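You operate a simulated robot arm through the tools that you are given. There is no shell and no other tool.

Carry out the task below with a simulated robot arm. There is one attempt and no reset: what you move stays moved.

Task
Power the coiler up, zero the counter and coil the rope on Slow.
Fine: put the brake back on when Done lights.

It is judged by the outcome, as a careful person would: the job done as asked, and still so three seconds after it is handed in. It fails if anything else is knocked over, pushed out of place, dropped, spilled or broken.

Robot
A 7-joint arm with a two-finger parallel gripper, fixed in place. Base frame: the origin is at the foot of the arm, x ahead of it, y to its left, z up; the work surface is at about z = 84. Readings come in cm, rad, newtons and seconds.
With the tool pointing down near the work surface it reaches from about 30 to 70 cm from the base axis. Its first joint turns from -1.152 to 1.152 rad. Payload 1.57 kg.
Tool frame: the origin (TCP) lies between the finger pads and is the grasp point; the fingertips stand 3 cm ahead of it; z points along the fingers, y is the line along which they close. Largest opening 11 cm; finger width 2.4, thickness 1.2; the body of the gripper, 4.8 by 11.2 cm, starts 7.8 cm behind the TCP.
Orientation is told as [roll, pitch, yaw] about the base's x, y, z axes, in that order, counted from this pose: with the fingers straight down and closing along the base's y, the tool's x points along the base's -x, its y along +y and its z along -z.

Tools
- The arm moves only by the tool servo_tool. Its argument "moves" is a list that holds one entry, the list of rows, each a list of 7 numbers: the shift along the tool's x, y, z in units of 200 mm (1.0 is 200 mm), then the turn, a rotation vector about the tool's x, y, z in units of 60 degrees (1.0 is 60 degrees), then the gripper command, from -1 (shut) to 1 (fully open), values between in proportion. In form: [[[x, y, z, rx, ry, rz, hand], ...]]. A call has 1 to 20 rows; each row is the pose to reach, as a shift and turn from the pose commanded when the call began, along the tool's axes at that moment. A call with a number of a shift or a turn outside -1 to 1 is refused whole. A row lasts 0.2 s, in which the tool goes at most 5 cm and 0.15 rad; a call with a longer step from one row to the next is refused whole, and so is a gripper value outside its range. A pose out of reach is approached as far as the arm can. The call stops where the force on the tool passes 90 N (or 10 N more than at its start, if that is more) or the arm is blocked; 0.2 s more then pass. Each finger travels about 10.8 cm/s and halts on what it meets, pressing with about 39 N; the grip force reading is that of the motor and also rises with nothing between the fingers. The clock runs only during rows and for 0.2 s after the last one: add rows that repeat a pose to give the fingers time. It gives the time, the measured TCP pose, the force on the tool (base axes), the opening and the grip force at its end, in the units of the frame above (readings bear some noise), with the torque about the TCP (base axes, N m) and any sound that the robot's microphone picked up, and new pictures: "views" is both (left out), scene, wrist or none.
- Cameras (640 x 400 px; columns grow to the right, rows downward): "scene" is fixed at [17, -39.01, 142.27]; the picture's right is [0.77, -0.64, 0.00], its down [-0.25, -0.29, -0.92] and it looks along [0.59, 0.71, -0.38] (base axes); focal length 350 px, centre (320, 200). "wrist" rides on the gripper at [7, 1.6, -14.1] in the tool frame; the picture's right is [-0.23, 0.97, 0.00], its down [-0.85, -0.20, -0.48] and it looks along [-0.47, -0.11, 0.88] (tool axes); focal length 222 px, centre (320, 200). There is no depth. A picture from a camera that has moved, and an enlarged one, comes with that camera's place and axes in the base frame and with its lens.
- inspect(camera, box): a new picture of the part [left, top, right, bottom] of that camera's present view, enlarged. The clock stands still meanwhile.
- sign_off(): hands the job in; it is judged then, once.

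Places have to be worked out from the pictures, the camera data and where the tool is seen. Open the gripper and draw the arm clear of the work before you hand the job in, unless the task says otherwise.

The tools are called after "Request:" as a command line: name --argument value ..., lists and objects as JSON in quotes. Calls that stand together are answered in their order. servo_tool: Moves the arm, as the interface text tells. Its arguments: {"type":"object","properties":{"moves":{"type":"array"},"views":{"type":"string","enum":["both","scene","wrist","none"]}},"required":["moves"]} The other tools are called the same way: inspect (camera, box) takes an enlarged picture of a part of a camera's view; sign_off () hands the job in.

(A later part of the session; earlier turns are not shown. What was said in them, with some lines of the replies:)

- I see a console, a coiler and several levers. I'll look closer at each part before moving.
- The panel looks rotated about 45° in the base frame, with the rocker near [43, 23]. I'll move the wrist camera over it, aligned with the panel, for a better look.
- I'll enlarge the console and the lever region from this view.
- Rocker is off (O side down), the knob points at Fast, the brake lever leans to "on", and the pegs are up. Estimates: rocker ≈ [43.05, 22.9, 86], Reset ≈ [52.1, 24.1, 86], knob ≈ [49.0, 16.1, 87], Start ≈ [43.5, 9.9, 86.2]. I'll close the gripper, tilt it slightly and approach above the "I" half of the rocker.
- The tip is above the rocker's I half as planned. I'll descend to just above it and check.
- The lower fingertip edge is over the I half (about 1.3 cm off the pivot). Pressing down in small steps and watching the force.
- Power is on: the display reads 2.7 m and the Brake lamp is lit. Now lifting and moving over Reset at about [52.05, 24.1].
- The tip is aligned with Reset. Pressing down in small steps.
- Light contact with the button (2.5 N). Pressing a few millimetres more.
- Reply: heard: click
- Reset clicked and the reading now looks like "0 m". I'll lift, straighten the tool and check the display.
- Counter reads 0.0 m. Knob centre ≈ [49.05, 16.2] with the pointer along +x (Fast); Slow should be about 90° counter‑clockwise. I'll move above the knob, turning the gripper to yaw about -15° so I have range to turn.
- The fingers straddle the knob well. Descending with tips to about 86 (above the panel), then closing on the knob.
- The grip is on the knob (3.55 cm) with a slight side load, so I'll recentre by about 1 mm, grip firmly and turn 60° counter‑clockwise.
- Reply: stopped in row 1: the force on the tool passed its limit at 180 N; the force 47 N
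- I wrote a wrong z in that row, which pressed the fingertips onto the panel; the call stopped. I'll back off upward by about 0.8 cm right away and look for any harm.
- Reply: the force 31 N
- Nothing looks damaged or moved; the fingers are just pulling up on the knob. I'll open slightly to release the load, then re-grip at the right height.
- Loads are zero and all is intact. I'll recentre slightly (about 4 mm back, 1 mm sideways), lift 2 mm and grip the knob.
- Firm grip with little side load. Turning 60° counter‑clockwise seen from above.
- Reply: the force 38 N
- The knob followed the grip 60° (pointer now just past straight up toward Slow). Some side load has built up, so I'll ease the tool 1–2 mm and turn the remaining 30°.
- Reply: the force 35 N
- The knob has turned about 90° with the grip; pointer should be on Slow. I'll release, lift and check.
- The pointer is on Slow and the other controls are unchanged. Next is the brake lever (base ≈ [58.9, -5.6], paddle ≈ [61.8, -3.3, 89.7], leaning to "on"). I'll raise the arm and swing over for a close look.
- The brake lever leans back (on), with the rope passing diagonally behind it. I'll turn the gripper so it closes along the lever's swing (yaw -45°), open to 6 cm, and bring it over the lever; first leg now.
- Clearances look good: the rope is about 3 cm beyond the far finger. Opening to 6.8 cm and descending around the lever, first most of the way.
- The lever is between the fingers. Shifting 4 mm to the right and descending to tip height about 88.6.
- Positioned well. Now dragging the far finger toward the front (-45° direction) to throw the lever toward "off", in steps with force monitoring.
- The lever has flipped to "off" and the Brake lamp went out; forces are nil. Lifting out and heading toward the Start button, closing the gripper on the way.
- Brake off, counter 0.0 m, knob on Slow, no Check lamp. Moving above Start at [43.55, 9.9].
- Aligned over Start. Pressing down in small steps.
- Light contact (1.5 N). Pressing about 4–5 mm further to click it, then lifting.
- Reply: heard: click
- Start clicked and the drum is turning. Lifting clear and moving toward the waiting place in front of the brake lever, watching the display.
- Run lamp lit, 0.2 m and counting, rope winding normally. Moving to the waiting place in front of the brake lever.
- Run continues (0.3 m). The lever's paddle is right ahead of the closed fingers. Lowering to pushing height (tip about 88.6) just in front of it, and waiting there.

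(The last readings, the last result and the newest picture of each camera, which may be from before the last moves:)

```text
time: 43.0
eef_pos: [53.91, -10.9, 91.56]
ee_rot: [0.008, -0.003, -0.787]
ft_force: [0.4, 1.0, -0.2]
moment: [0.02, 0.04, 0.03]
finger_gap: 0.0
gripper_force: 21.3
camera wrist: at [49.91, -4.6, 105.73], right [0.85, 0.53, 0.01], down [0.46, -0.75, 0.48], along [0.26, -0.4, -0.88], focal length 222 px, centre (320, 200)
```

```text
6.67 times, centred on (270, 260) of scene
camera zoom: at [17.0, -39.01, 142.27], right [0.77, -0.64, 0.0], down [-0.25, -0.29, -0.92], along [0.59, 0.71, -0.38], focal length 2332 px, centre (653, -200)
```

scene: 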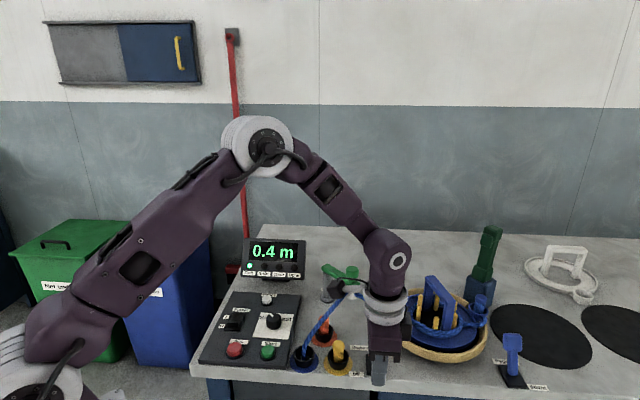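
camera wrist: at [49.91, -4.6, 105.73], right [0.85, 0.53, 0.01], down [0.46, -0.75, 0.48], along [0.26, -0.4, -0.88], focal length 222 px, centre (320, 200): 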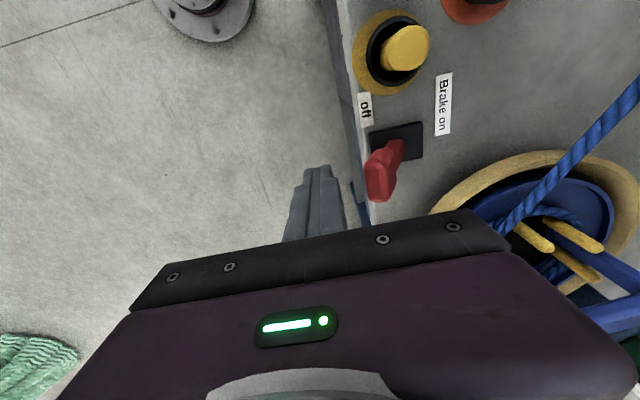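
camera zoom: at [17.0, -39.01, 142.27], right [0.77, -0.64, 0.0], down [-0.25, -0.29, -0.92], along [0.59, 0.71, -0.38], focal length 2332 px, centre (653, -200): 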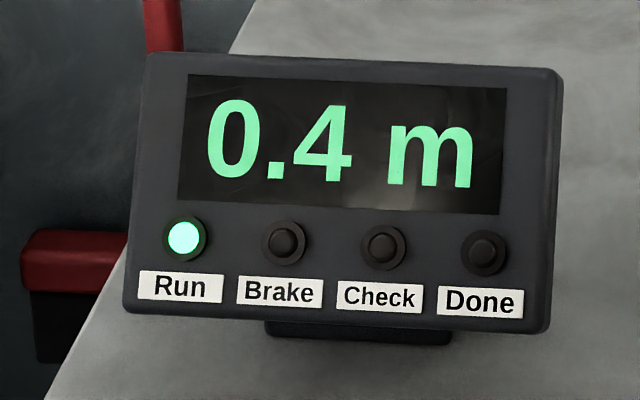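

Coiling at about 0.1 m/s with no Check lamp. Holding still and watching.

Request:
servo_tool --moves '[[[0, 0, 0, 0, 0, 0, -1], [0, 0, 0, 0, 0, 0, -1], [0, 0, 0, 0, 0, 0, -1], [0, 0, 0, 0, 0, 0, -1], [0, 0, 0, 0, 0, 0, -1], [0, 0, 0, 0, 0, 0, -1], [0, 0, 0, 0, 0, 0, -1], [0, 0, 0, 0, 0, 0, -1], [0, 0, 0, 0, 0, 0, -1], [0, 0, 0, 0, 0, 0, -1]]]' --views "scene"

Request:
inspect --camera "scene" --box '[230, 230, 510, 390]'

```text
time: 45.2
eef_pos: [53.86, -10.76, 91.53]
ee_rot: [0.008, -0.003, -0.788]
ft_force: [0.9, -0.9, -0.6]
moment: [0.01, -0.01, -0.01]
finger_gap: 0.0
gripper_force: 20.9
```

scene: 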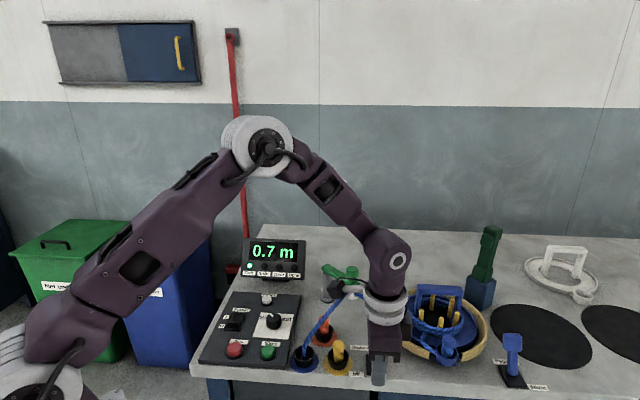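

```text
2.29 times, centred on (370, 310) of scene
camera zoom: at [17.0, -39.01, 142.27], right [0.77, -0.64, 0.0], down [-0.25, -0.29, -0.92], along [0.59, 0.71, -0.38], focal length 799 px, centre (206, -51)
```

zoom: 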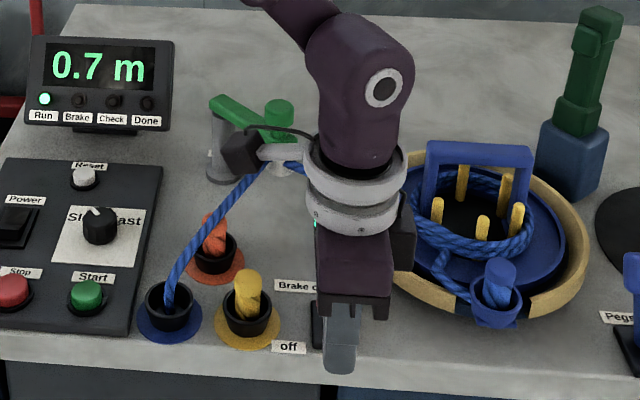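

0.7 m, still running well. Continuing to wait.

Request:
servo_tool --moves '[[[0, 0, 0, 0, 0, 0, -1], [0, 0, 0, 0, 0, 0, -1], [0, 0, 0, 0, 0, 0, -1], [0, 0, 0, 0, 0, 0, -1], [0, 0, 0, 0, 0, 0, -1], [0, 0, 0, 0, 0, 0, -1], [0, 0, 0, 0, 0, 0, -1], [0, 0, 0, 0, 0, 0, -1], [0, 0, 0, 0, 0, 0, -1], [0, 0, 0, 0, 0, 0, -1], [0, 0, 0, 0, 0, 0, -1], [0, 0, 0, 0, 0, 0, -1]]]' --views "scene"

Request:
inspect --camera "scene" --box '[230, 230, 510, 390]'

```text
time: 47.8
eef_pos: [54.0, -10.96, 91.54]
ee_rot: [0.008, -0.003, -0.785]
ft_force: [-0.2, -0.6, 0.7]
moment: [-0.01, -0.03, 0.02]
finger_gap: 0.0
gripper_force: 21.3
```

scene: 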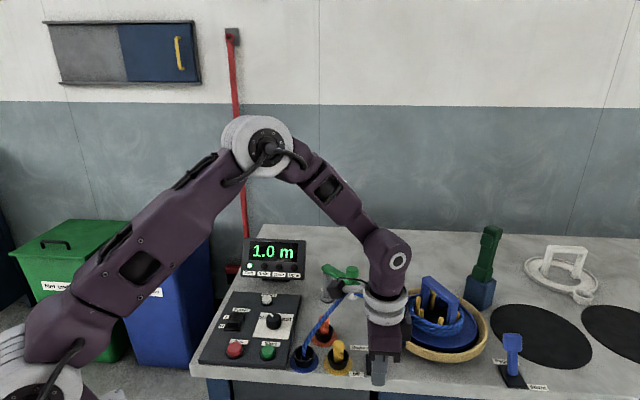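

```text
2.29 times, centred on (370, 310) of scene
camera zoom: at [17.0, -39.01, 142.27], right [0.77, -0.64, 0.0], down [-0.25, -0.29, -0.92], along [0.59, 0.71, -0.38], focal length 799 px, centre (206, -51)
```

zoom: 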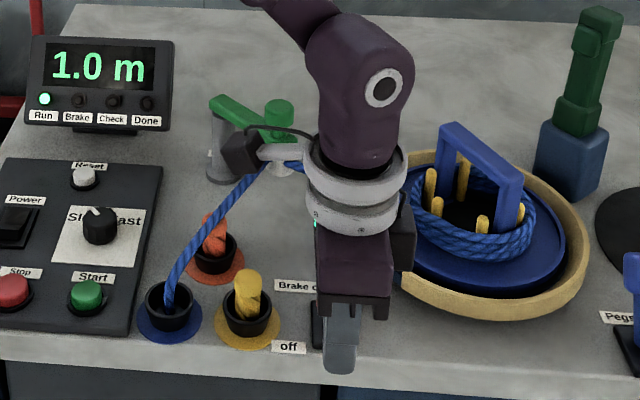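

1.0 m, coil building on the pegs, no Check lamp. Waiting on.

Request:
servo_tool --moves '[[[0, 0, 0, 0, 0, 0, -1], [0, 0, 0, 0, 0, 0, -1], [0, 0, 0, 0, 0, 0, -1], [0, 0, 0, 0, 0, 0, -1], [0, 0, 0, 0, 0, 0, -1], [0, 0, 0, 0, 0, 0, -1], [0, 0, 0, 0, 0, 0, -1], [0, 0, 0, 0, 0, 0, -1], [0, 0, 0, 0, 0, 0, -1], [0, 0, 0, 0, 0, 0, -1], [0, 0, 0, 0, 0, 0, -1], [0, 0, 0, 0, 0, 0, -1]]]' --views "scene"

Request:
inspect --camera "scene" --box '[230, 230, 510, 390]'

```text
time: 50.4
eef_pos: [53.8, -10.9, 91.54]
ee_rot: [0.009, -0.004, -0.786]
ft_force: [-0.1, 0.3, -0.8]
moment: [-0.04, -0.03, 0.0]
finger_gap: 0.0
gripper_force: 20.9
```

scene: 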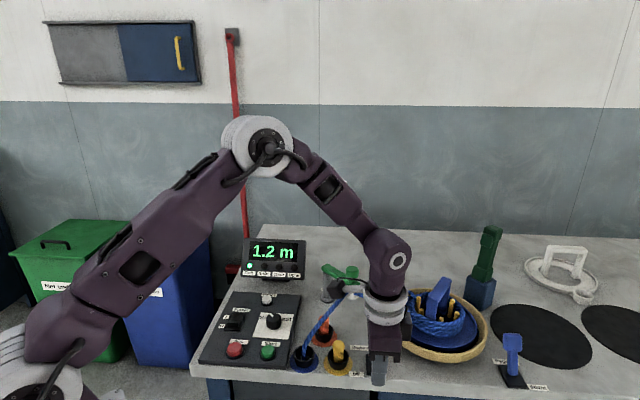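

```text
2.29 times, centred on (370, 310) of scene
camera zoom: at [17.0, -39.01, 142.27], right [0.77, -0.64, 0.0], down [-0.25, -0.29, -0.92], along [0.59, 0.71, -0.38], focal length 799 px, centre (206, -51)
```

zoom: 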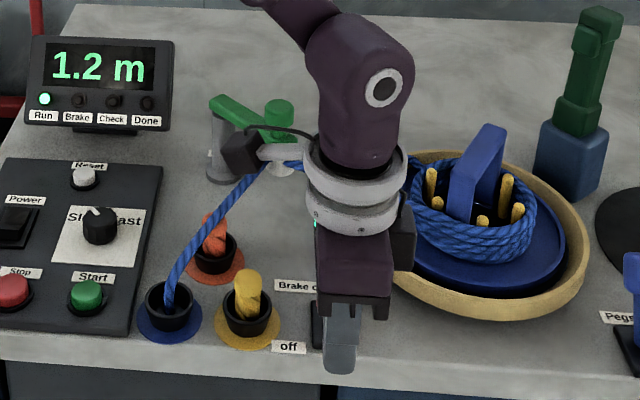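

1.2 m and still fine. Waiting further.

Request:
servo_tool --moves '[[[0, 0, 0, 0, 0, 0, -1], [0, 0, 0, 0, 0, 0, -1], [0, 0, 0, 0, 0, 0, -1], [0, 0, 0, 0, 0, 0, -1], [0, 0, 0, 0, 0, 0, -1], [0, 0, 0, 0, 0, 0, -1], [0, 0, 0, 0, 0, 0, -1], [0, 0, 0, 0, 0, 0, -1], [0, 0, 0, 0, 0, 0, -1], [0, 0, 0, 0, 0, 0, -1], [0, 0, 0, 0, 0, 0, -1], [0, 0, 0, 0, 0, 0, -1]]]' --views "scene"

Request:
inspect --camera "scene" --box '[230, 230, 510, 390]'

```text
time: 53.0
eef_pos: [53.81, -10.88, 91.72]
ee_rot: [0.008, -0.003, -0.787]
ft_force: [-0.3, -0.4, -0.6]
moment: [0.01, 0.01, 0.0]
finger_gap: 0.01
gripper_force: 21.0
```

scene: 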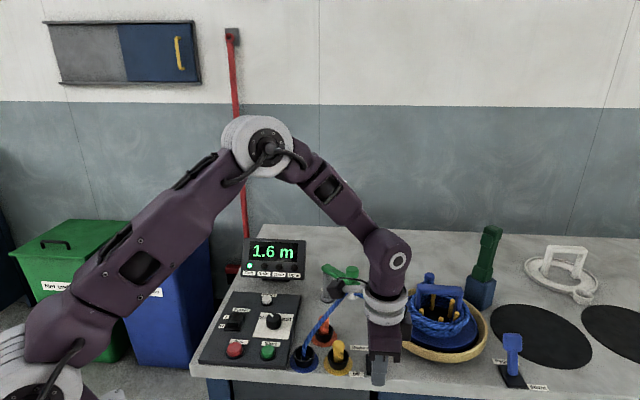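

```text
2.29 times, centred on (370, 310) of scene
camera zoom: at [17.0, -39.01, 142.27], right [0.77, -0.64, 0.0], down [-0.25, -0.29, -0.92], along [0.59, 0.71, -0.38], focal length 799 px, centre (206, -51)
```

zoom: 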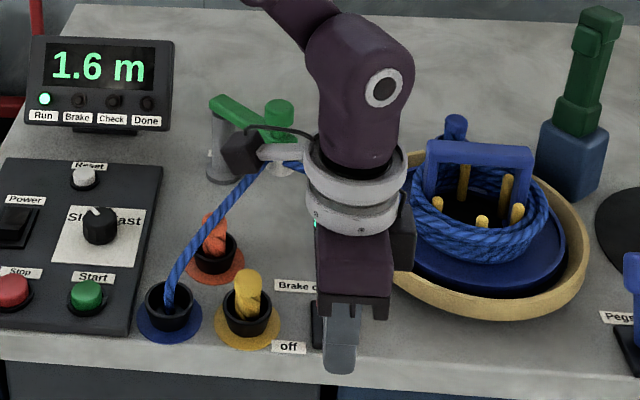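

1.6 m, still running. I'll use shorter waits from here so I catch Done soon.

Request:
servo_tool --moves '[[[0, 0, 0, 0, 0, 0, -1], [0, 0, 0, 0, 0, 0, -1], [0, 0, 0, 0, 0, 0, -1], [0, 0, 0, 0, 0, 0, -1], [0, 0, 0, 0, 0, 0, -1], [0, 0, 0, 0, 0, 0, -1], [0, 0, 0, 0, 0, 0, -1], [0, 0, 0, 0, 0, 0, -1]]]' --views "scene"

Request:
inspect --camera "scene" --box '[230, 230, 510, 390]'

```text
time: 54.8
eef_pos: [53.86, -10.85, 91.49]
ee_rot: [0.008, -0.004, -0.787]
ft_force: [-0.2, 0.4, -0.7]
moment: [0.02, 0.02, -0.01]
finger_gap: 0.0
gripper_force: 21.4
```

scene: 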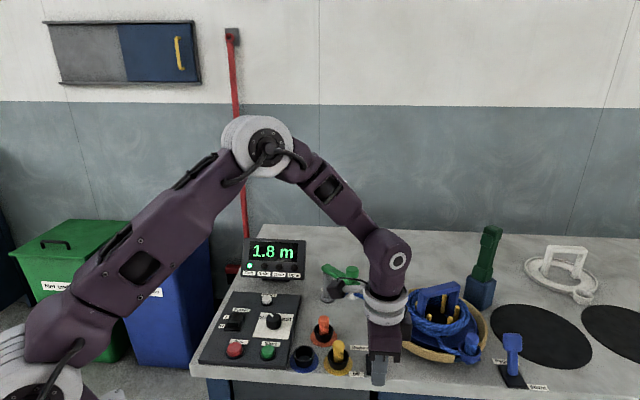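

```text
2.29 times, centred on (370, 310) of scene
camera zoom: at [17.0, -39.01, 142.27], right [0.77, -0.64, 0.0], down [-0.25, -0.29, -0.92], along [0.59, 0.71, -0.38], focal length 799 px, centre (206, -51)
```

zoom: 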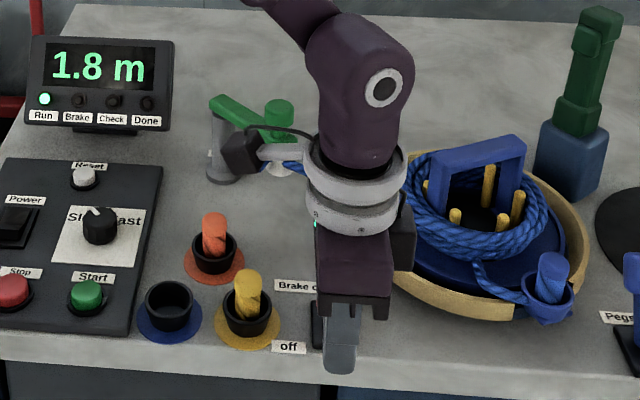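

The rope's tail has left its hole and is nearing the guide (1.8 m). Done should be close; short waits now.

Request:
servo_tool --moves '[[[0, 0, 0, 0, 0, 0, -1], [0, 0, 0, 0, 0, 0, -1], [0, 0, 0, 0, 0, 0, -1], [0, 0, 0, 0, 0, 0, -1]]]' --views "scene"

Request:
inspect --camera "scene" --box '[230, 230, 510, 390]'

```text
time: 55.8
eef_pos: [53.88, -10.8, 91.54]
ee_rot: [0.009, -0.004, -0.787]
ft_force: [-0.6, -0.4, -0.5]
moment: [0.01, -0.03, 0.03]
finger_gap: 0.0
gripper_force: 21.1
```

scene: 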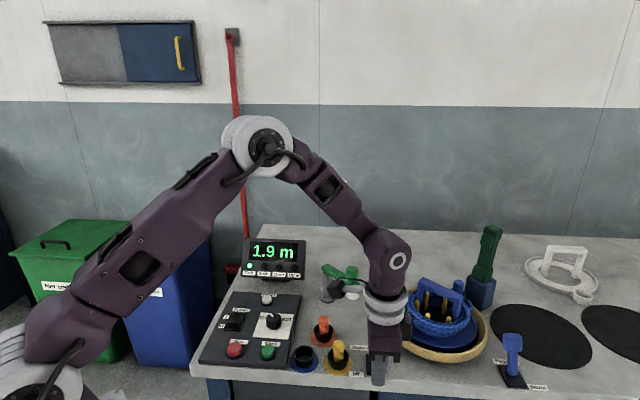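

```text
2.29 times, centred on (370, 310) of scene
camera zoom: at [17.0, -39.01, 142.27], right [0.77, -0.64, 0.0], down [-0.25, -0.29, -0.92], along [0.59, 0.71, -0.38], focal length 799 px, centre (206, -51)
```

zoom: 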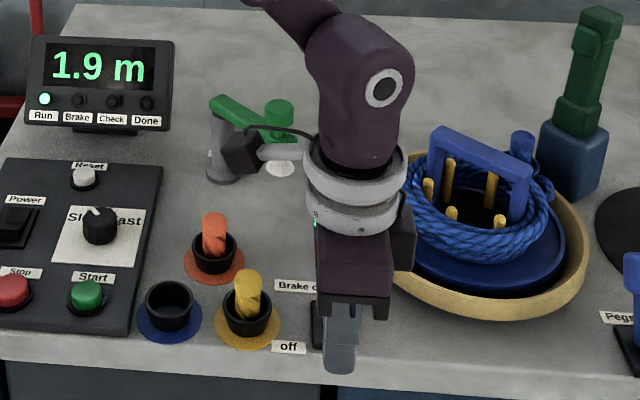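

1.9 m, Run still lit, Done not yet. Waiting another second.

Request:
servo_tool --moves '[[[0, 0, 0, 0, 0, 0, -1], [0, 0, 0, 0, 0, 0, -1], [0, 0, 0, 0, 0, 0, -1], [0, 0, 0, 0, 0, 0, -1]]]' --views "scene"

Request:
inspect --camera "scene" --box '[230, 230, 510, 390]'

```text
time: 56.8
eef_pos: [54.08, -10.84, 91.51]
ee_rot: [0.009, -0.004, -0.787]
ft_force: [-1.0, 0.1, 0.5]
moment: [0.01, -0.03, -0.03]
finger_gap: 0.0
gripper_force: 21.3
```

scene: 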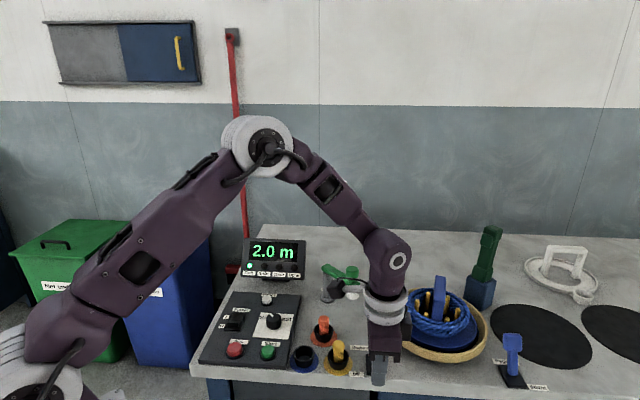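

```text
2.29 times, centred on (370, 310) of scene
camera zoom: at [17.0, -39.01, 142.27], right [0.77, -0.64, 0.0], down [-0.25, -0.29, -0.92], along [0.59, 0.71, -0.38], focal length 799 px, centre (206, -51)
```

zoom: 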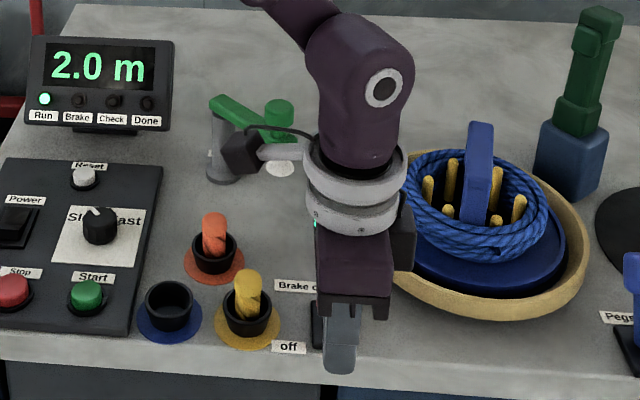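

2.0 m, still running. Waiting in short bits for Done.

Request:
servo_tool --moves '[[[0, 0, 0, 0, 0, 0, -1], [0, 0, 0, 0, 0, 0, -1], [0, 0, 0, 0, 0, 0, -1], [0, 0, 0, 0, 0, 0, -1]]]' --views "scene"

Request:
inspect --camera "scene" --box '[230, 230, 510, 390]'

```text
time: 57.8
eef_pos: [53.84, -10.85, 91.54]
ee_rot: [0.009, -0.004, -0.787]
ft_force: [0.3, -0.2, -0.6]
moment: [0.01, 0.01, -0.04]
finger_gap: 0.0
gripper_force: 21.4
```

scene: 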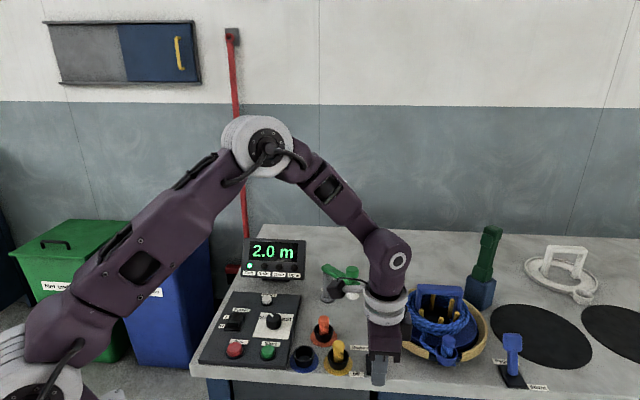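

```text
2.29 times, centred on (370, 310) of scene
camera zoom: at [17.0, -39.01, 142.27], right [0.77, -0.64, 0.0], down [-0.25, -0.29, -0.92], along [0.59, 0.71, -0.38], focal length 799 px, centre (206, -51)
```

zoom: 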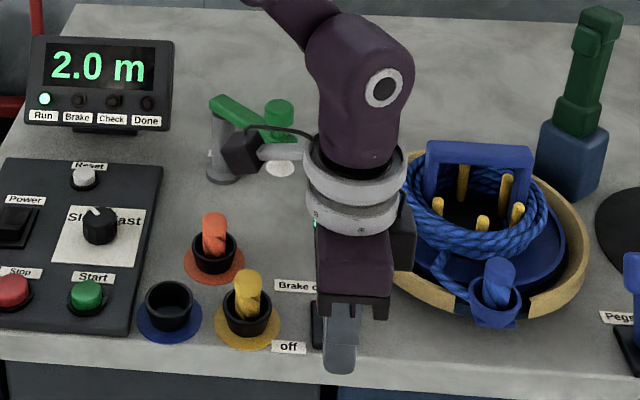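

Counter now holds at 2.0 m, the drum is at the front, Run still lit and Done not yet. Waiting.

Request:
servo_tool --moves '[[[0, 0, 0, 0, 0, 0, -1], [0, 0, 0, 0, 0, 0, -1], [0, 0, 0, 0, 0, 0, -1]]]' --views "scene"

Request:
inspect --camera "scene" --box '[230, 230, 510, 390]'

```text
time: 58.6
eef_pos: [53.99, -10.86, 91.56]
ee_rot: [0.009, -0.002, -0.787]
ft_force: [0.2, 0.0, -0.6]
moment: [0.02, -0.02, -0.01]
finger_gap: 0.0
gripper_force: 20.9
```

scene: 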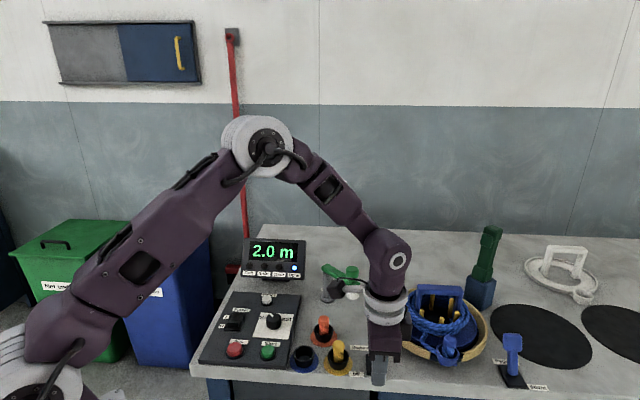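

```text
2.29 times, centred on (370, 310) of scene
camera zoom: at [17.0, -39.01, 142.27], right [0.77, -0.64, 0.0], down [-0.25, -0.29, -0.92], along [0.59, 0.71, -0.38], focal length 799 px, centre (206, -51)
```

zoom: 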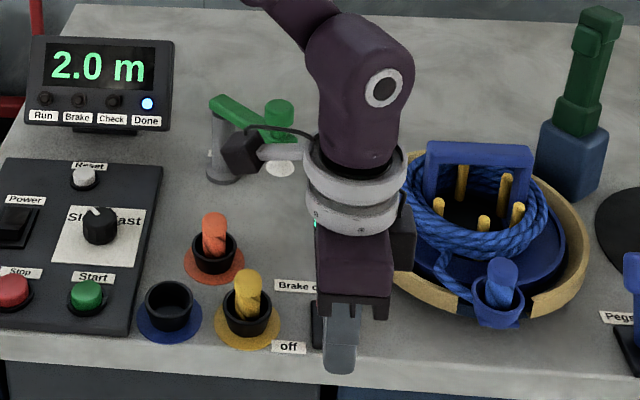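

Done is lit. Now pushing the brake lever back toward "on" with the closed fingers.

Request:
servo_tool --moves '[[[0, 0.04, 0, 0, 0, 0, -1], [0, 0.08, 0, 0, 0, 0, -1], [0, 0.12, 0, 0, 0, 0, -1], [0, 0.16, 0, 0, 0, 0, -1], [0, 0.2, 0, 0, 0, 0, -1], [0, 0.24, 0, 0, 0, 0, -1], [0, 0.28, 0, 0, 0, 0, -1], [0, 0.32, 0, 0, 0, 0, -1], [0, 0.35, 0, 0, 0, 0, -1]]]' --views "both"

Request:
inspect --camera "wrist" --box '[220, 60, 460, 240]'

Request:
inspect --camera "scene" --box '[230, 230, 510, 390]'

```text
time: 60.4
eef_pos: [57.98, -6.85, 92.1]
ee_rot: [0.001, -0.003, -0.788]
ft_force: [-18.8, 0.3, 26.8]
moment: [-0.12, 0.44, 0.2]
finger_gap: 0.0
gripper_force: 21.7
stopped in row 9: the force on the tool passed its limit at 94 N (the readings are from after the stop); the commanded pose is now the measured one
camera wrist: at [54.11, -0.53, 106.18], right [0.85, 0.53, 0.0], down [0.46, -0.75, 0.48], along [0.25, -0.41, -0.88], focal length 222 px, centre (320, 200)
```

scene: 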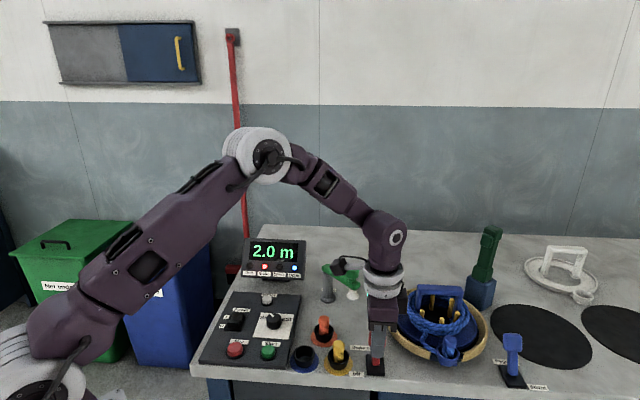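
wrist: 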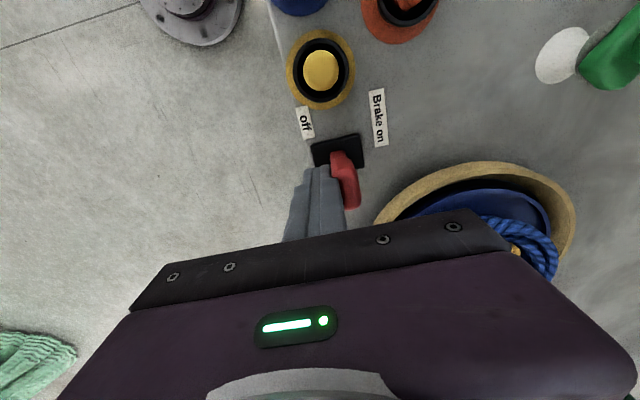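

```text
2.22 times, centred on (340, 150) of wrist
camera zoom: at [54.11, -0.53, 106.18], right [0.85, 0.53, 0.0], down [0.46, -0.75, 0.48], along [0.25, -0.41, -0.88], focal length 494 px, centre (276, 311)
```

zoom: 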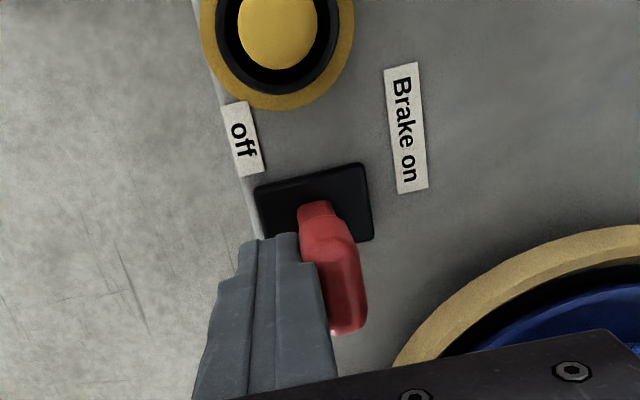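

```text
2.29 times, centred on (370, 310) of scene
camera zoom: at [16.91, -39.0, 142.28], right [0.77, -0.64, 0.0], down [-0.24, -0.29, -0.92], along [0.59, 0.71, -0.38], focal length 799 px, centre (206, -51)
```

zoom: 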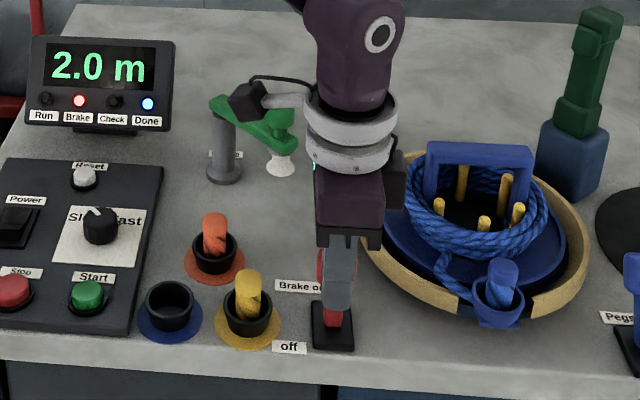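

The Brake lamp is lit along with Done; the push stopped on the lever's end stop. Backing the fingers off straight and checking the lever.

Request:
servo_tool --moves '[[[0, -0.05, 0, 0, 0, 0, -1], [0, -0.12, 0, 0, 0, 0, -1], [0, -0.2, 0, 0, 0, 0, -1], [0, -0.28, 0, 0, 0, 0, -1], [0, -0.28, 0, 0, 0, 0, -1]]]' --views "both"

Request:
inspect --camera "wrist" --box '[220, 60, 460, 240]'

Request:
inspect --camera "scene" --box '[230, 230, 510, 390]'

```text
time: 61.6
eef_pos: [54.3, -10.59, 91.94]
ee_rot: [0.004, -0.005, -0.79]
ft_force: [-0.7, 0.3, 0.0]
moment: [-0.02, 0.01, 0.01]
finger_gap: 0.0
gripper_force: 21.2
camera wrist: at [50.29, -4.38, 106.14], right [0.85, 0.52, 0.0], down [0.46, -0.75, 0.48], along [0.26, -0.41, -0.88], focal length 222 px, centre (320, 200)
```

scene: 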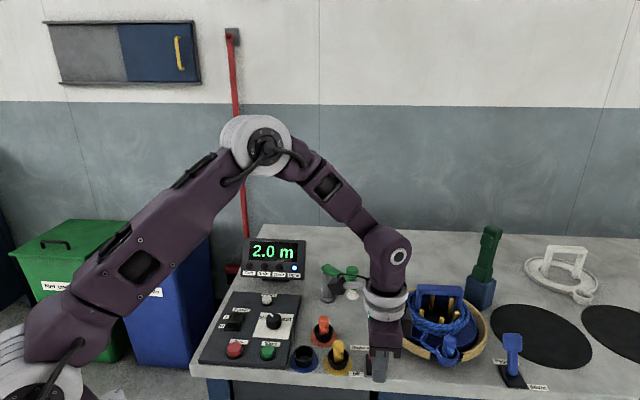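
wrist: 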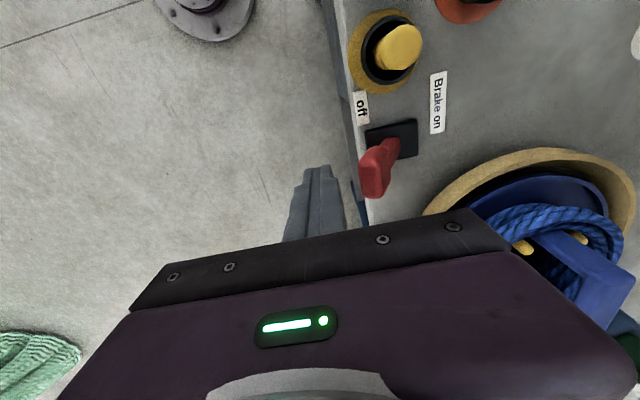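

```text
2.22 times, centred on (340, 150) of wrist
camera zoom: at [50.29, -4.38, 106.14], right [0.85, 0.52, 0.0], down [0.46, -0.75, 0.48], along [0.26, -0.41, -0.88], focal length 494 px, centre (276, 311)
```

zoom: 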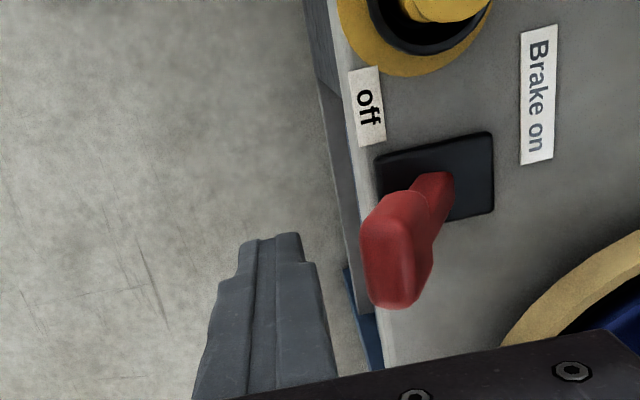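

```text
2.29 times, centred on (370, 310) of scene
camera zoom: at [17.0, -39.01, 142.27], right [0.77, -0.64, 0.0], down [-0.25, -0.29, -0.92], along [0.59, 0.71, -0.38], focal length 799 px, centre (206, -51)
```

zoom: 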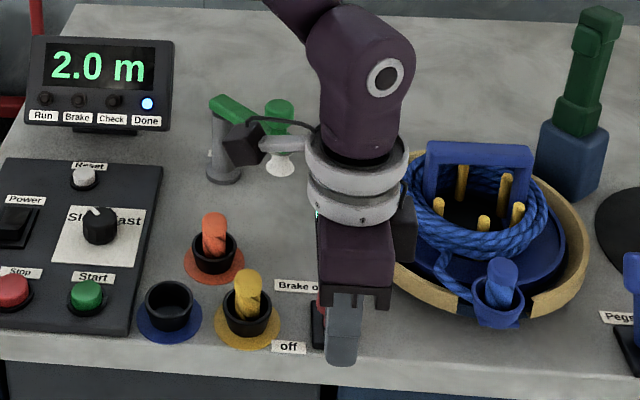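

The lever sprang back to "off": its top edge seems to have caught on the stepped outer side of the finger near upright. The earlier throw with an inner pad worked, so I'll straddle the lever again (the rope is gone from there now) and push with the near finger's inner face.

Request:
servo_tool --moves '[[[0, 0, -0.15, 0, 0, 0, -1], [0, 0, -0.3, 0, 0, 0, -0.6], [0, 0, -0.45, 0, 0, 0, -0.2], [0.008, 0.1, -0.45, 0, 0, 0, 0.236], [0.015, 0.205, -0.45, 0, 0, 0, 0.236], [0.015, 0.205, -0.3, 0, 0, 0, 0.236], [0.015, 0.205, -0.16, 0, 0, 0, 0.236], [0.015, 0.205, -0.16, 0, 0, 0, 0.236]]]' --views "both"

Request:
inspect --camera "wrist" --box '[200, 60, 440, 240]'

Request:
inspect --camera "scene" --box '[230, 230, 510, 390]'

```text
time: 63.4
eef_pos: [56.96, -7.78, 95.05]
ee_rot: [0.003, -0.005, -0.79]
ft_force: [-0.1, -0.1, 0.6]
moment: [-0.02, -0.02, 0.01]
finger_gap: 6.81
gripper_force: 0.0
camera wrist: at [53.01, -1.46, 109.19], right [0.85, 0.52, 0.0], down [0.46, -0.75, 0.48], along [0.26, -0.41, -0.88], focal length 222 px, centre (320, 200)
```

scene: 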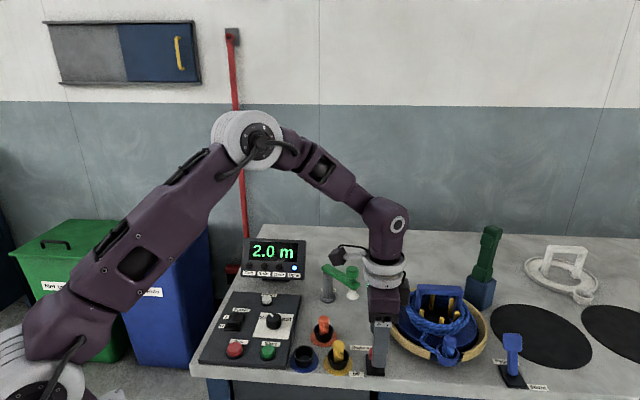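
wrist: 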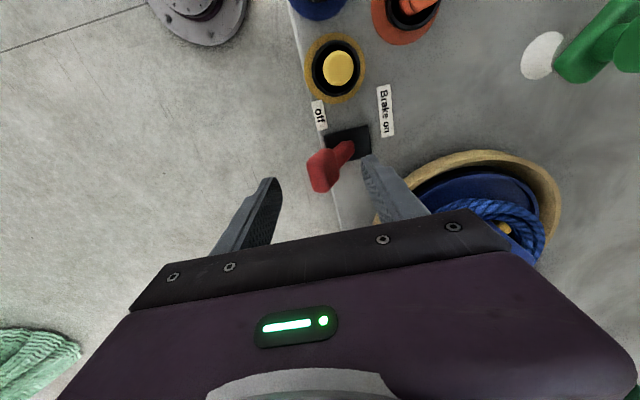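

```text
2.22 times, centred on (320, 150) of wrist
camera zoom: at [53.01, -1.46, 109.19], right [0.85, 0.52, 0.0], down [0.46, -0.75, 0.48], along [0.26, -0.41, -0.88], focal length 494 px, centre (320, 311)
```

zoom: 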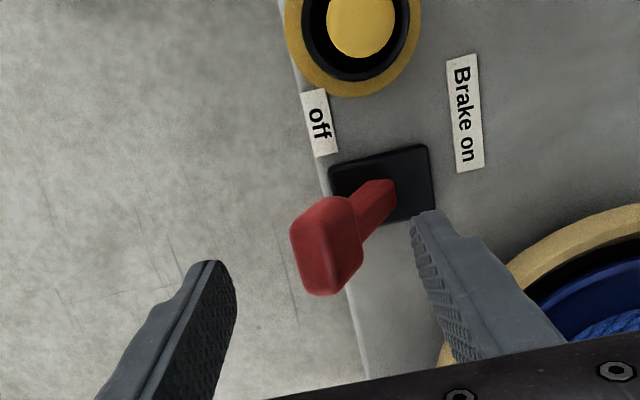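

```text
2.29 times, centred on (370, 310) of scene
camera zoom: at [17.0, -39.01, 142.27], right [0.77, -0.64, 0.0], down [-0.25, -0.29, -0.92], along [0.59, 0.71, -0.38], focal length 799 px, centre (206, -51)
```

zoom: 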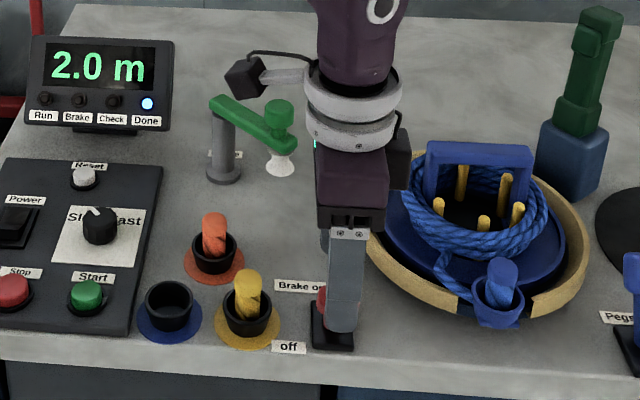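

The lever sits between the fingers. Descending to pushing height.

Request:
servo_tool --moves '[[[0, 0, 0.06, 0, 0, 0, 0.236], [0, 0, 0.12, 0, 0, 0, 0.236], [0, 0, 0.172, 0, 0, 0, 0.236], [0, 0, 0.172, 0, 0, 0, 0.236]]]' --views "wrist"

Request:
inspect --camera "wrist" --box '[200, 60, 440, 240]'

```text
time: 64.4
eef_pos: [57.01, -7.61, 91.55]
ee_rot: [0.004, -0.007, -0.789]
ft_force: [0.6, 1.2, 0.5]
moment: [-0.02, 0.03, 0.01]
finger_gap: 6.8
gripper_force: 0.0
camera wrist: at [52.95, -1.25, 105.77], right [0.85, 0.53, 0.0], down [0.46, -0.75, 0.48], along [0.26, -0.41, -0.88], focal length 222 px, centre (320, 200)
```

wrist: 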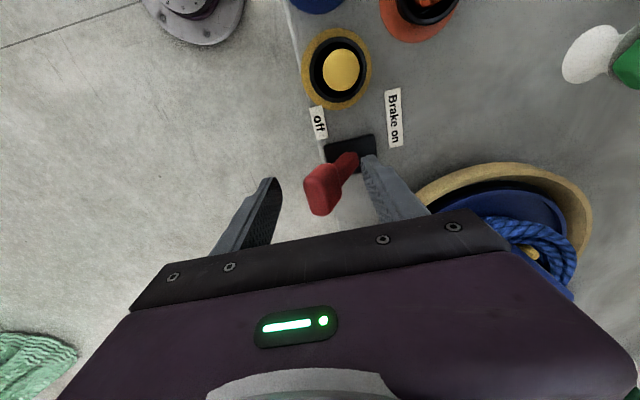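

```text
2.22 times, centred on (320, 150) of wrist
camera zoom: at [52.95, -1.25, 105.77], right [0.85, 0.53, 0.0], down [0.46, -0.75, 0.48], along [0.26, -0.41, -0.88], focal length 494 px, centre (320, 311)
```

zoom: 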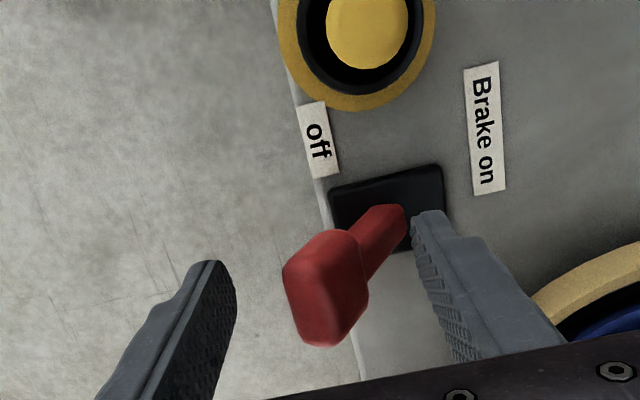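

Pushing the lever back (+45° direction) with the near finger's inner pad.

Request:
servo_tool --moves '[[[0, 0.04, 0, 0, 0, 0, 0.236], [0, 0.08, 0, 0, 0, 0, 0.236], [0, 0.12, 0, 0, 0, 0, 0.236], [0, 0.16, 0, 0, 0, 0, 0.236], [0, 0.2, 0, 0, 0, 0, 0.236], [0, 0.24, 0, 0, 0, 0, 0.236], [0, 0.28, 0, 0, 0, 0, 0.236], [0, 0.32, 0, 0, 0, 0, 0.236], [0, 0.355, 0, 0, 0, 0, 0.236]]]' --views "both"

Request:
inspect --camera "wrist" --box '[200, 60, 440, 240]'

Request:
inspect --camera "scene" --box '[230, 230, 510, 390]'

```text
time: 66.4
eef_pos: [62.09, -2.75, 91.7]
ee_rot: [0.004, -0.005, -0.79]
ft_force: [0.5, -0.1, -0.7]
moment: [0.0, 0.0, 0.03]
finger_gap: 6.8
gripper_force: 0.1
camera wrist: at [58.06, 3.59, 105.86], right [0.85, 0.53, 0.0], down [0.46, -0.75, 0.48], along [0.26, -0.41, -0.88], focal length 222 px, centre (320, 200)
```

scene: 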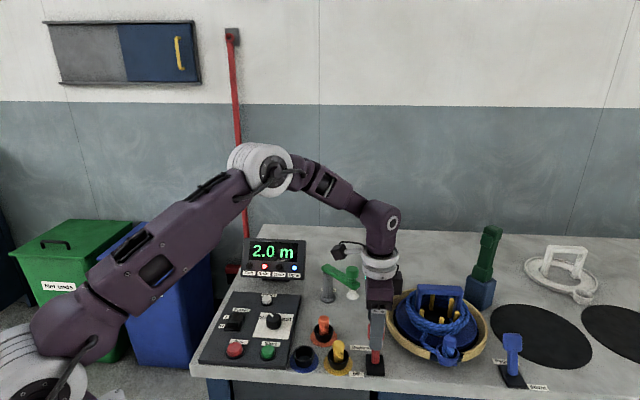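
wrist: 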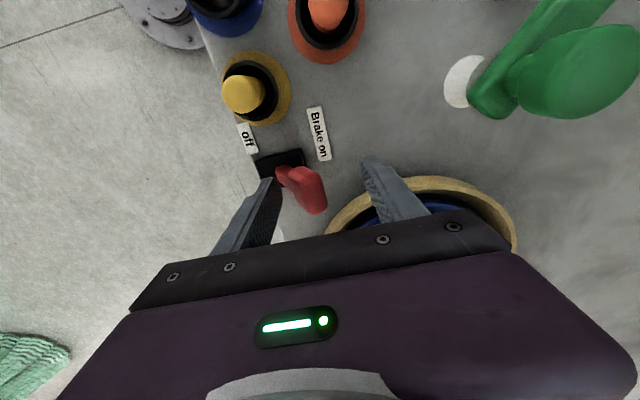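

```text
2.22 times, centred on (320, 150) of wrist
camera zoom: at [58.06, 3.59, 105.86], right [0.85, 0.53, 0.0], down [0.46, -0.75, 0.48], along [0.26, -0.41, -0.88], focal length 494 px, centre (320, 311)
```

zoom: 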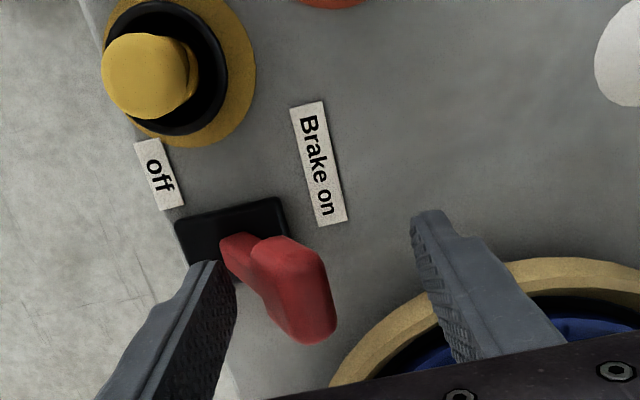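

```text
2.29 times, centred on (370, 310) of scene
camera zoom: at [17.0, -39.01, 142.27], right [0.77, -0.64, 0.0], down [-0.25, -0.29, -0.92], along [0.59, 0.71, -0.38], focal length 799 px, centre (206, -51)
```

zoom: 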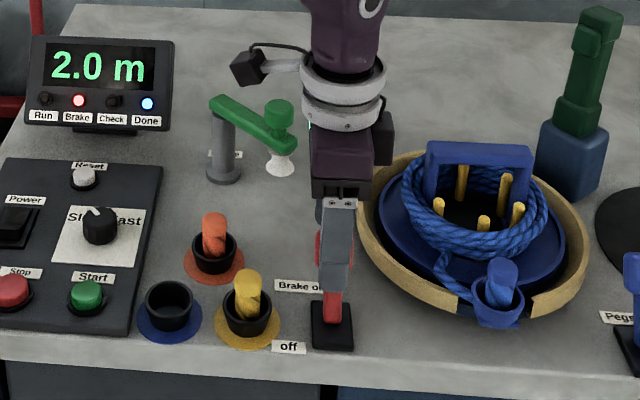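

The lever is over to "on", forces are nil, and both Brake and Done lamps are lit. Lifting straight up and away.

Request:
servo_tool --moves '[[[0, 0, -0.1, 0, 0, 0, 0.236], [0, 0, -0.25, 0, 0, 0, 0.236], [0, 0, -0.45, 0, 0, 0, 0.236], [0, 0, -0.65, 0, 0, 0, 0.236], [0, 0, -0.85, 0, 0, 0, 0.236], [0, 0, -0.85, 0, 0, 0, 0.236]]]' --views "both"

Request:
inspect --camera "scene" --box '[230, 230, 510, 390]'

Request:
inspect --camera "wrist" --box '[180, 40, 440, 240]'

```text
time: 67.8
eef_pos: [61.79, -2.7, 108.87]
ee_rot: [0.002, -0.006, -0.788]
ft_force: [0.2, 0.4, 0.4]
moment: [0.0, -0.02, -0.03]
finger_gap: 6.82
gripper_force: 0.0
camera wrist: at [57.81, 3.53, 123.03], right [0.85, 0.52, 0.0], down [0.46, -0.75, 0.48], along [0.26, -0.41, -0.88], focal length 222 px, centre (320, 200)
```

scene: 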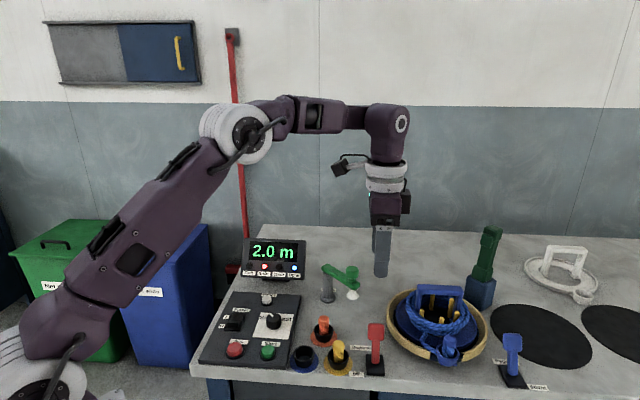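
wrist: 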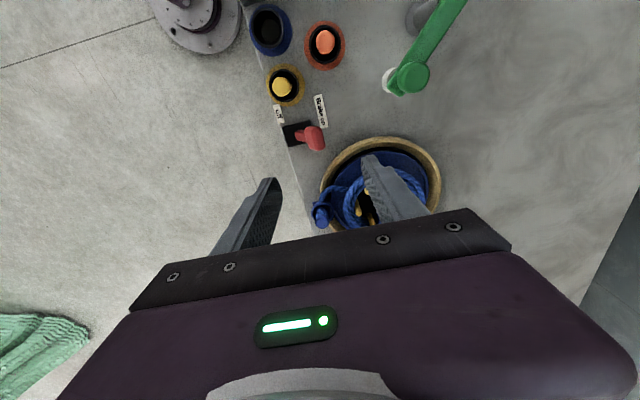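

```text
2.29 times, centred on (370, 310) of scene
camera zoom: at [17.0, -39.01, 142.27], right [0.77, -0.64, 0.0], down [-0.25, -0.29, -0.92], along [0.59, 0.71, -0.38], focal length 799 px, centre (206, -51)
```

zoom: 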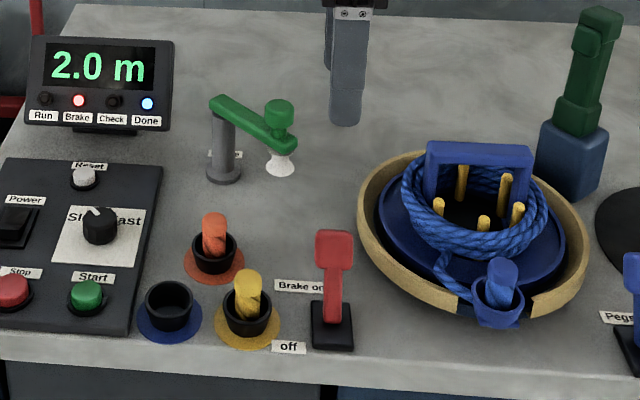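

```text
2.00 times, centred on (310, 140) of wrist
camera zoom: at [57.81, 3.53, 123.03], right [0.85, 0.52, 0.0], down [0.46, -0.75, 0.48], along [0.26, -0.41, -0.88], focal length 444 px, centre (340, 320)
```

zoom: 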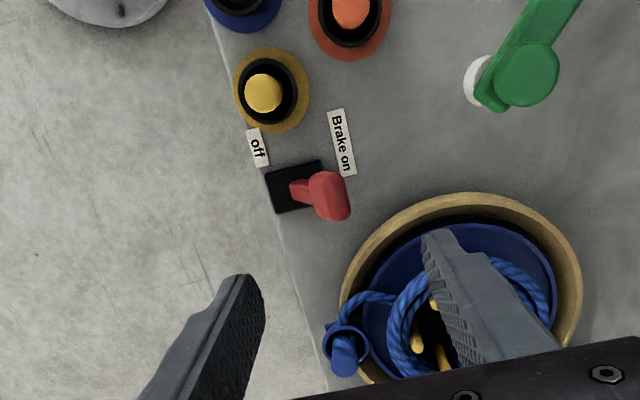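

Brake lever rests at "on", the Brake and Done lamps are lit, and the coil is on the pegs at 2.0 m. I'll open fully and withdraw the arm to its starting area.

Request:
servo_tool --moves '[[[0, 0, -0.15, 0, 0, 0, 0.4], [0.1, -0.06, -0.3, 0, 0, 0, 0.6], [0.22, -0.14, -0.45, 0, 0, 0, 0.8], [0.34, -0.23, -0.58, 0, 0, 0, 1], [0.46, -0.31, -0.66, 0, 0, 0, 1], [0.582, -0.394, -0.7, 0, 0, 0, 1], [0.582, -0.394, -0.7, 0, 0, 0, 1], [0.582, -0.394, -0.7, 0, 0, 0, 1]]]' --views "both"

Request:
inspect --camera "scene" --box '[190, 225, 510, 395]'

```text
time: 69.6
eef_pos: [48.02, 0.07, 122.5]
ee_rot: [0.003, -0.005, -0.788]
ft_force: [-0.8, 0.0, 0.7]
moment: [-0.01, 0.02, -0.04]
finger_gap: 11.01
gripper_force: 0.1
camera wrist: at [44.08, 6.36, 136.69], right [0.85, 0.52, 0.0], down [0.46, -0.75, 0.48], along [0.26, -0.41, -0.88], focal length 222 px, centre (320, 200)
```

scene: 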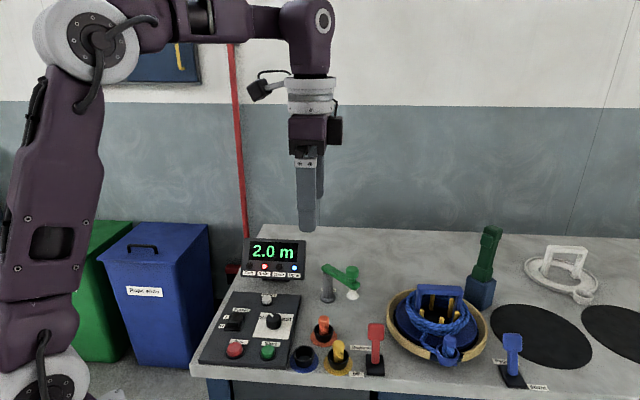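
wrist: 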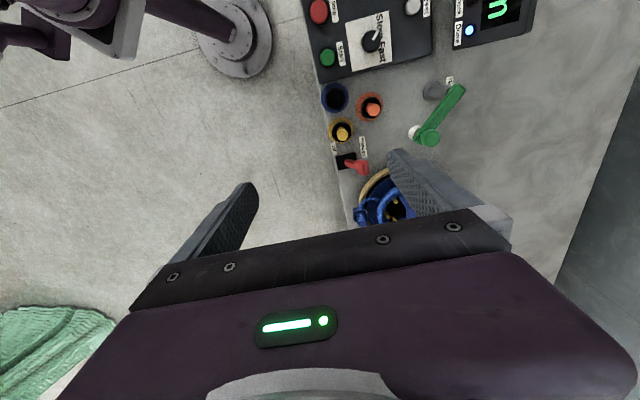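

```text
2.00 times, centred on (350, 310) of scene
camera zoom: at [17.0, -39.01, 142.27], right [0.77, -0.64, 0.0], down [-0.25, -0.29, -0.92], along [0.59, 0.71, -0.38], focal length 700 px, centre (260, -20)
```

zoom: 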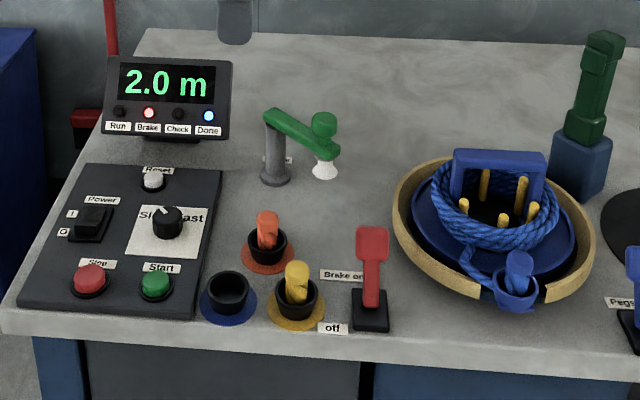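

Everything is as asked: power on, the rope fully coiled on Slow (2.0 m from zero), Done lit, brake back on, arm clear with the gripper open and nothing else disturbed. Handing in.

Request:
sign_off

```text
The job is handed in.
```

The coiler is powered up, and the counter was zeroed before the run. The rope coiled fully on Slow, finishing at 2.0 m, and the brake is back on. The Done and Brake lamps were both lit when I handed in, with the arm clear and the gripper open.

Three things did not go cleanly:

- **Knob:** While gripping the speed knob I sent a wrong height, which pressed the fingertips onto the panel (180 N) before the move stopped. I backed off and saw no damage, and the knob turned normally afterwards.
- **Brake, first try:** My first push stopped on the force limit (94 N), and the lever sprang back to off.
- **Brake, delay:** A second push from the other finger face held. The brake was therefore fully on a few seconds after Done lit, not at once.
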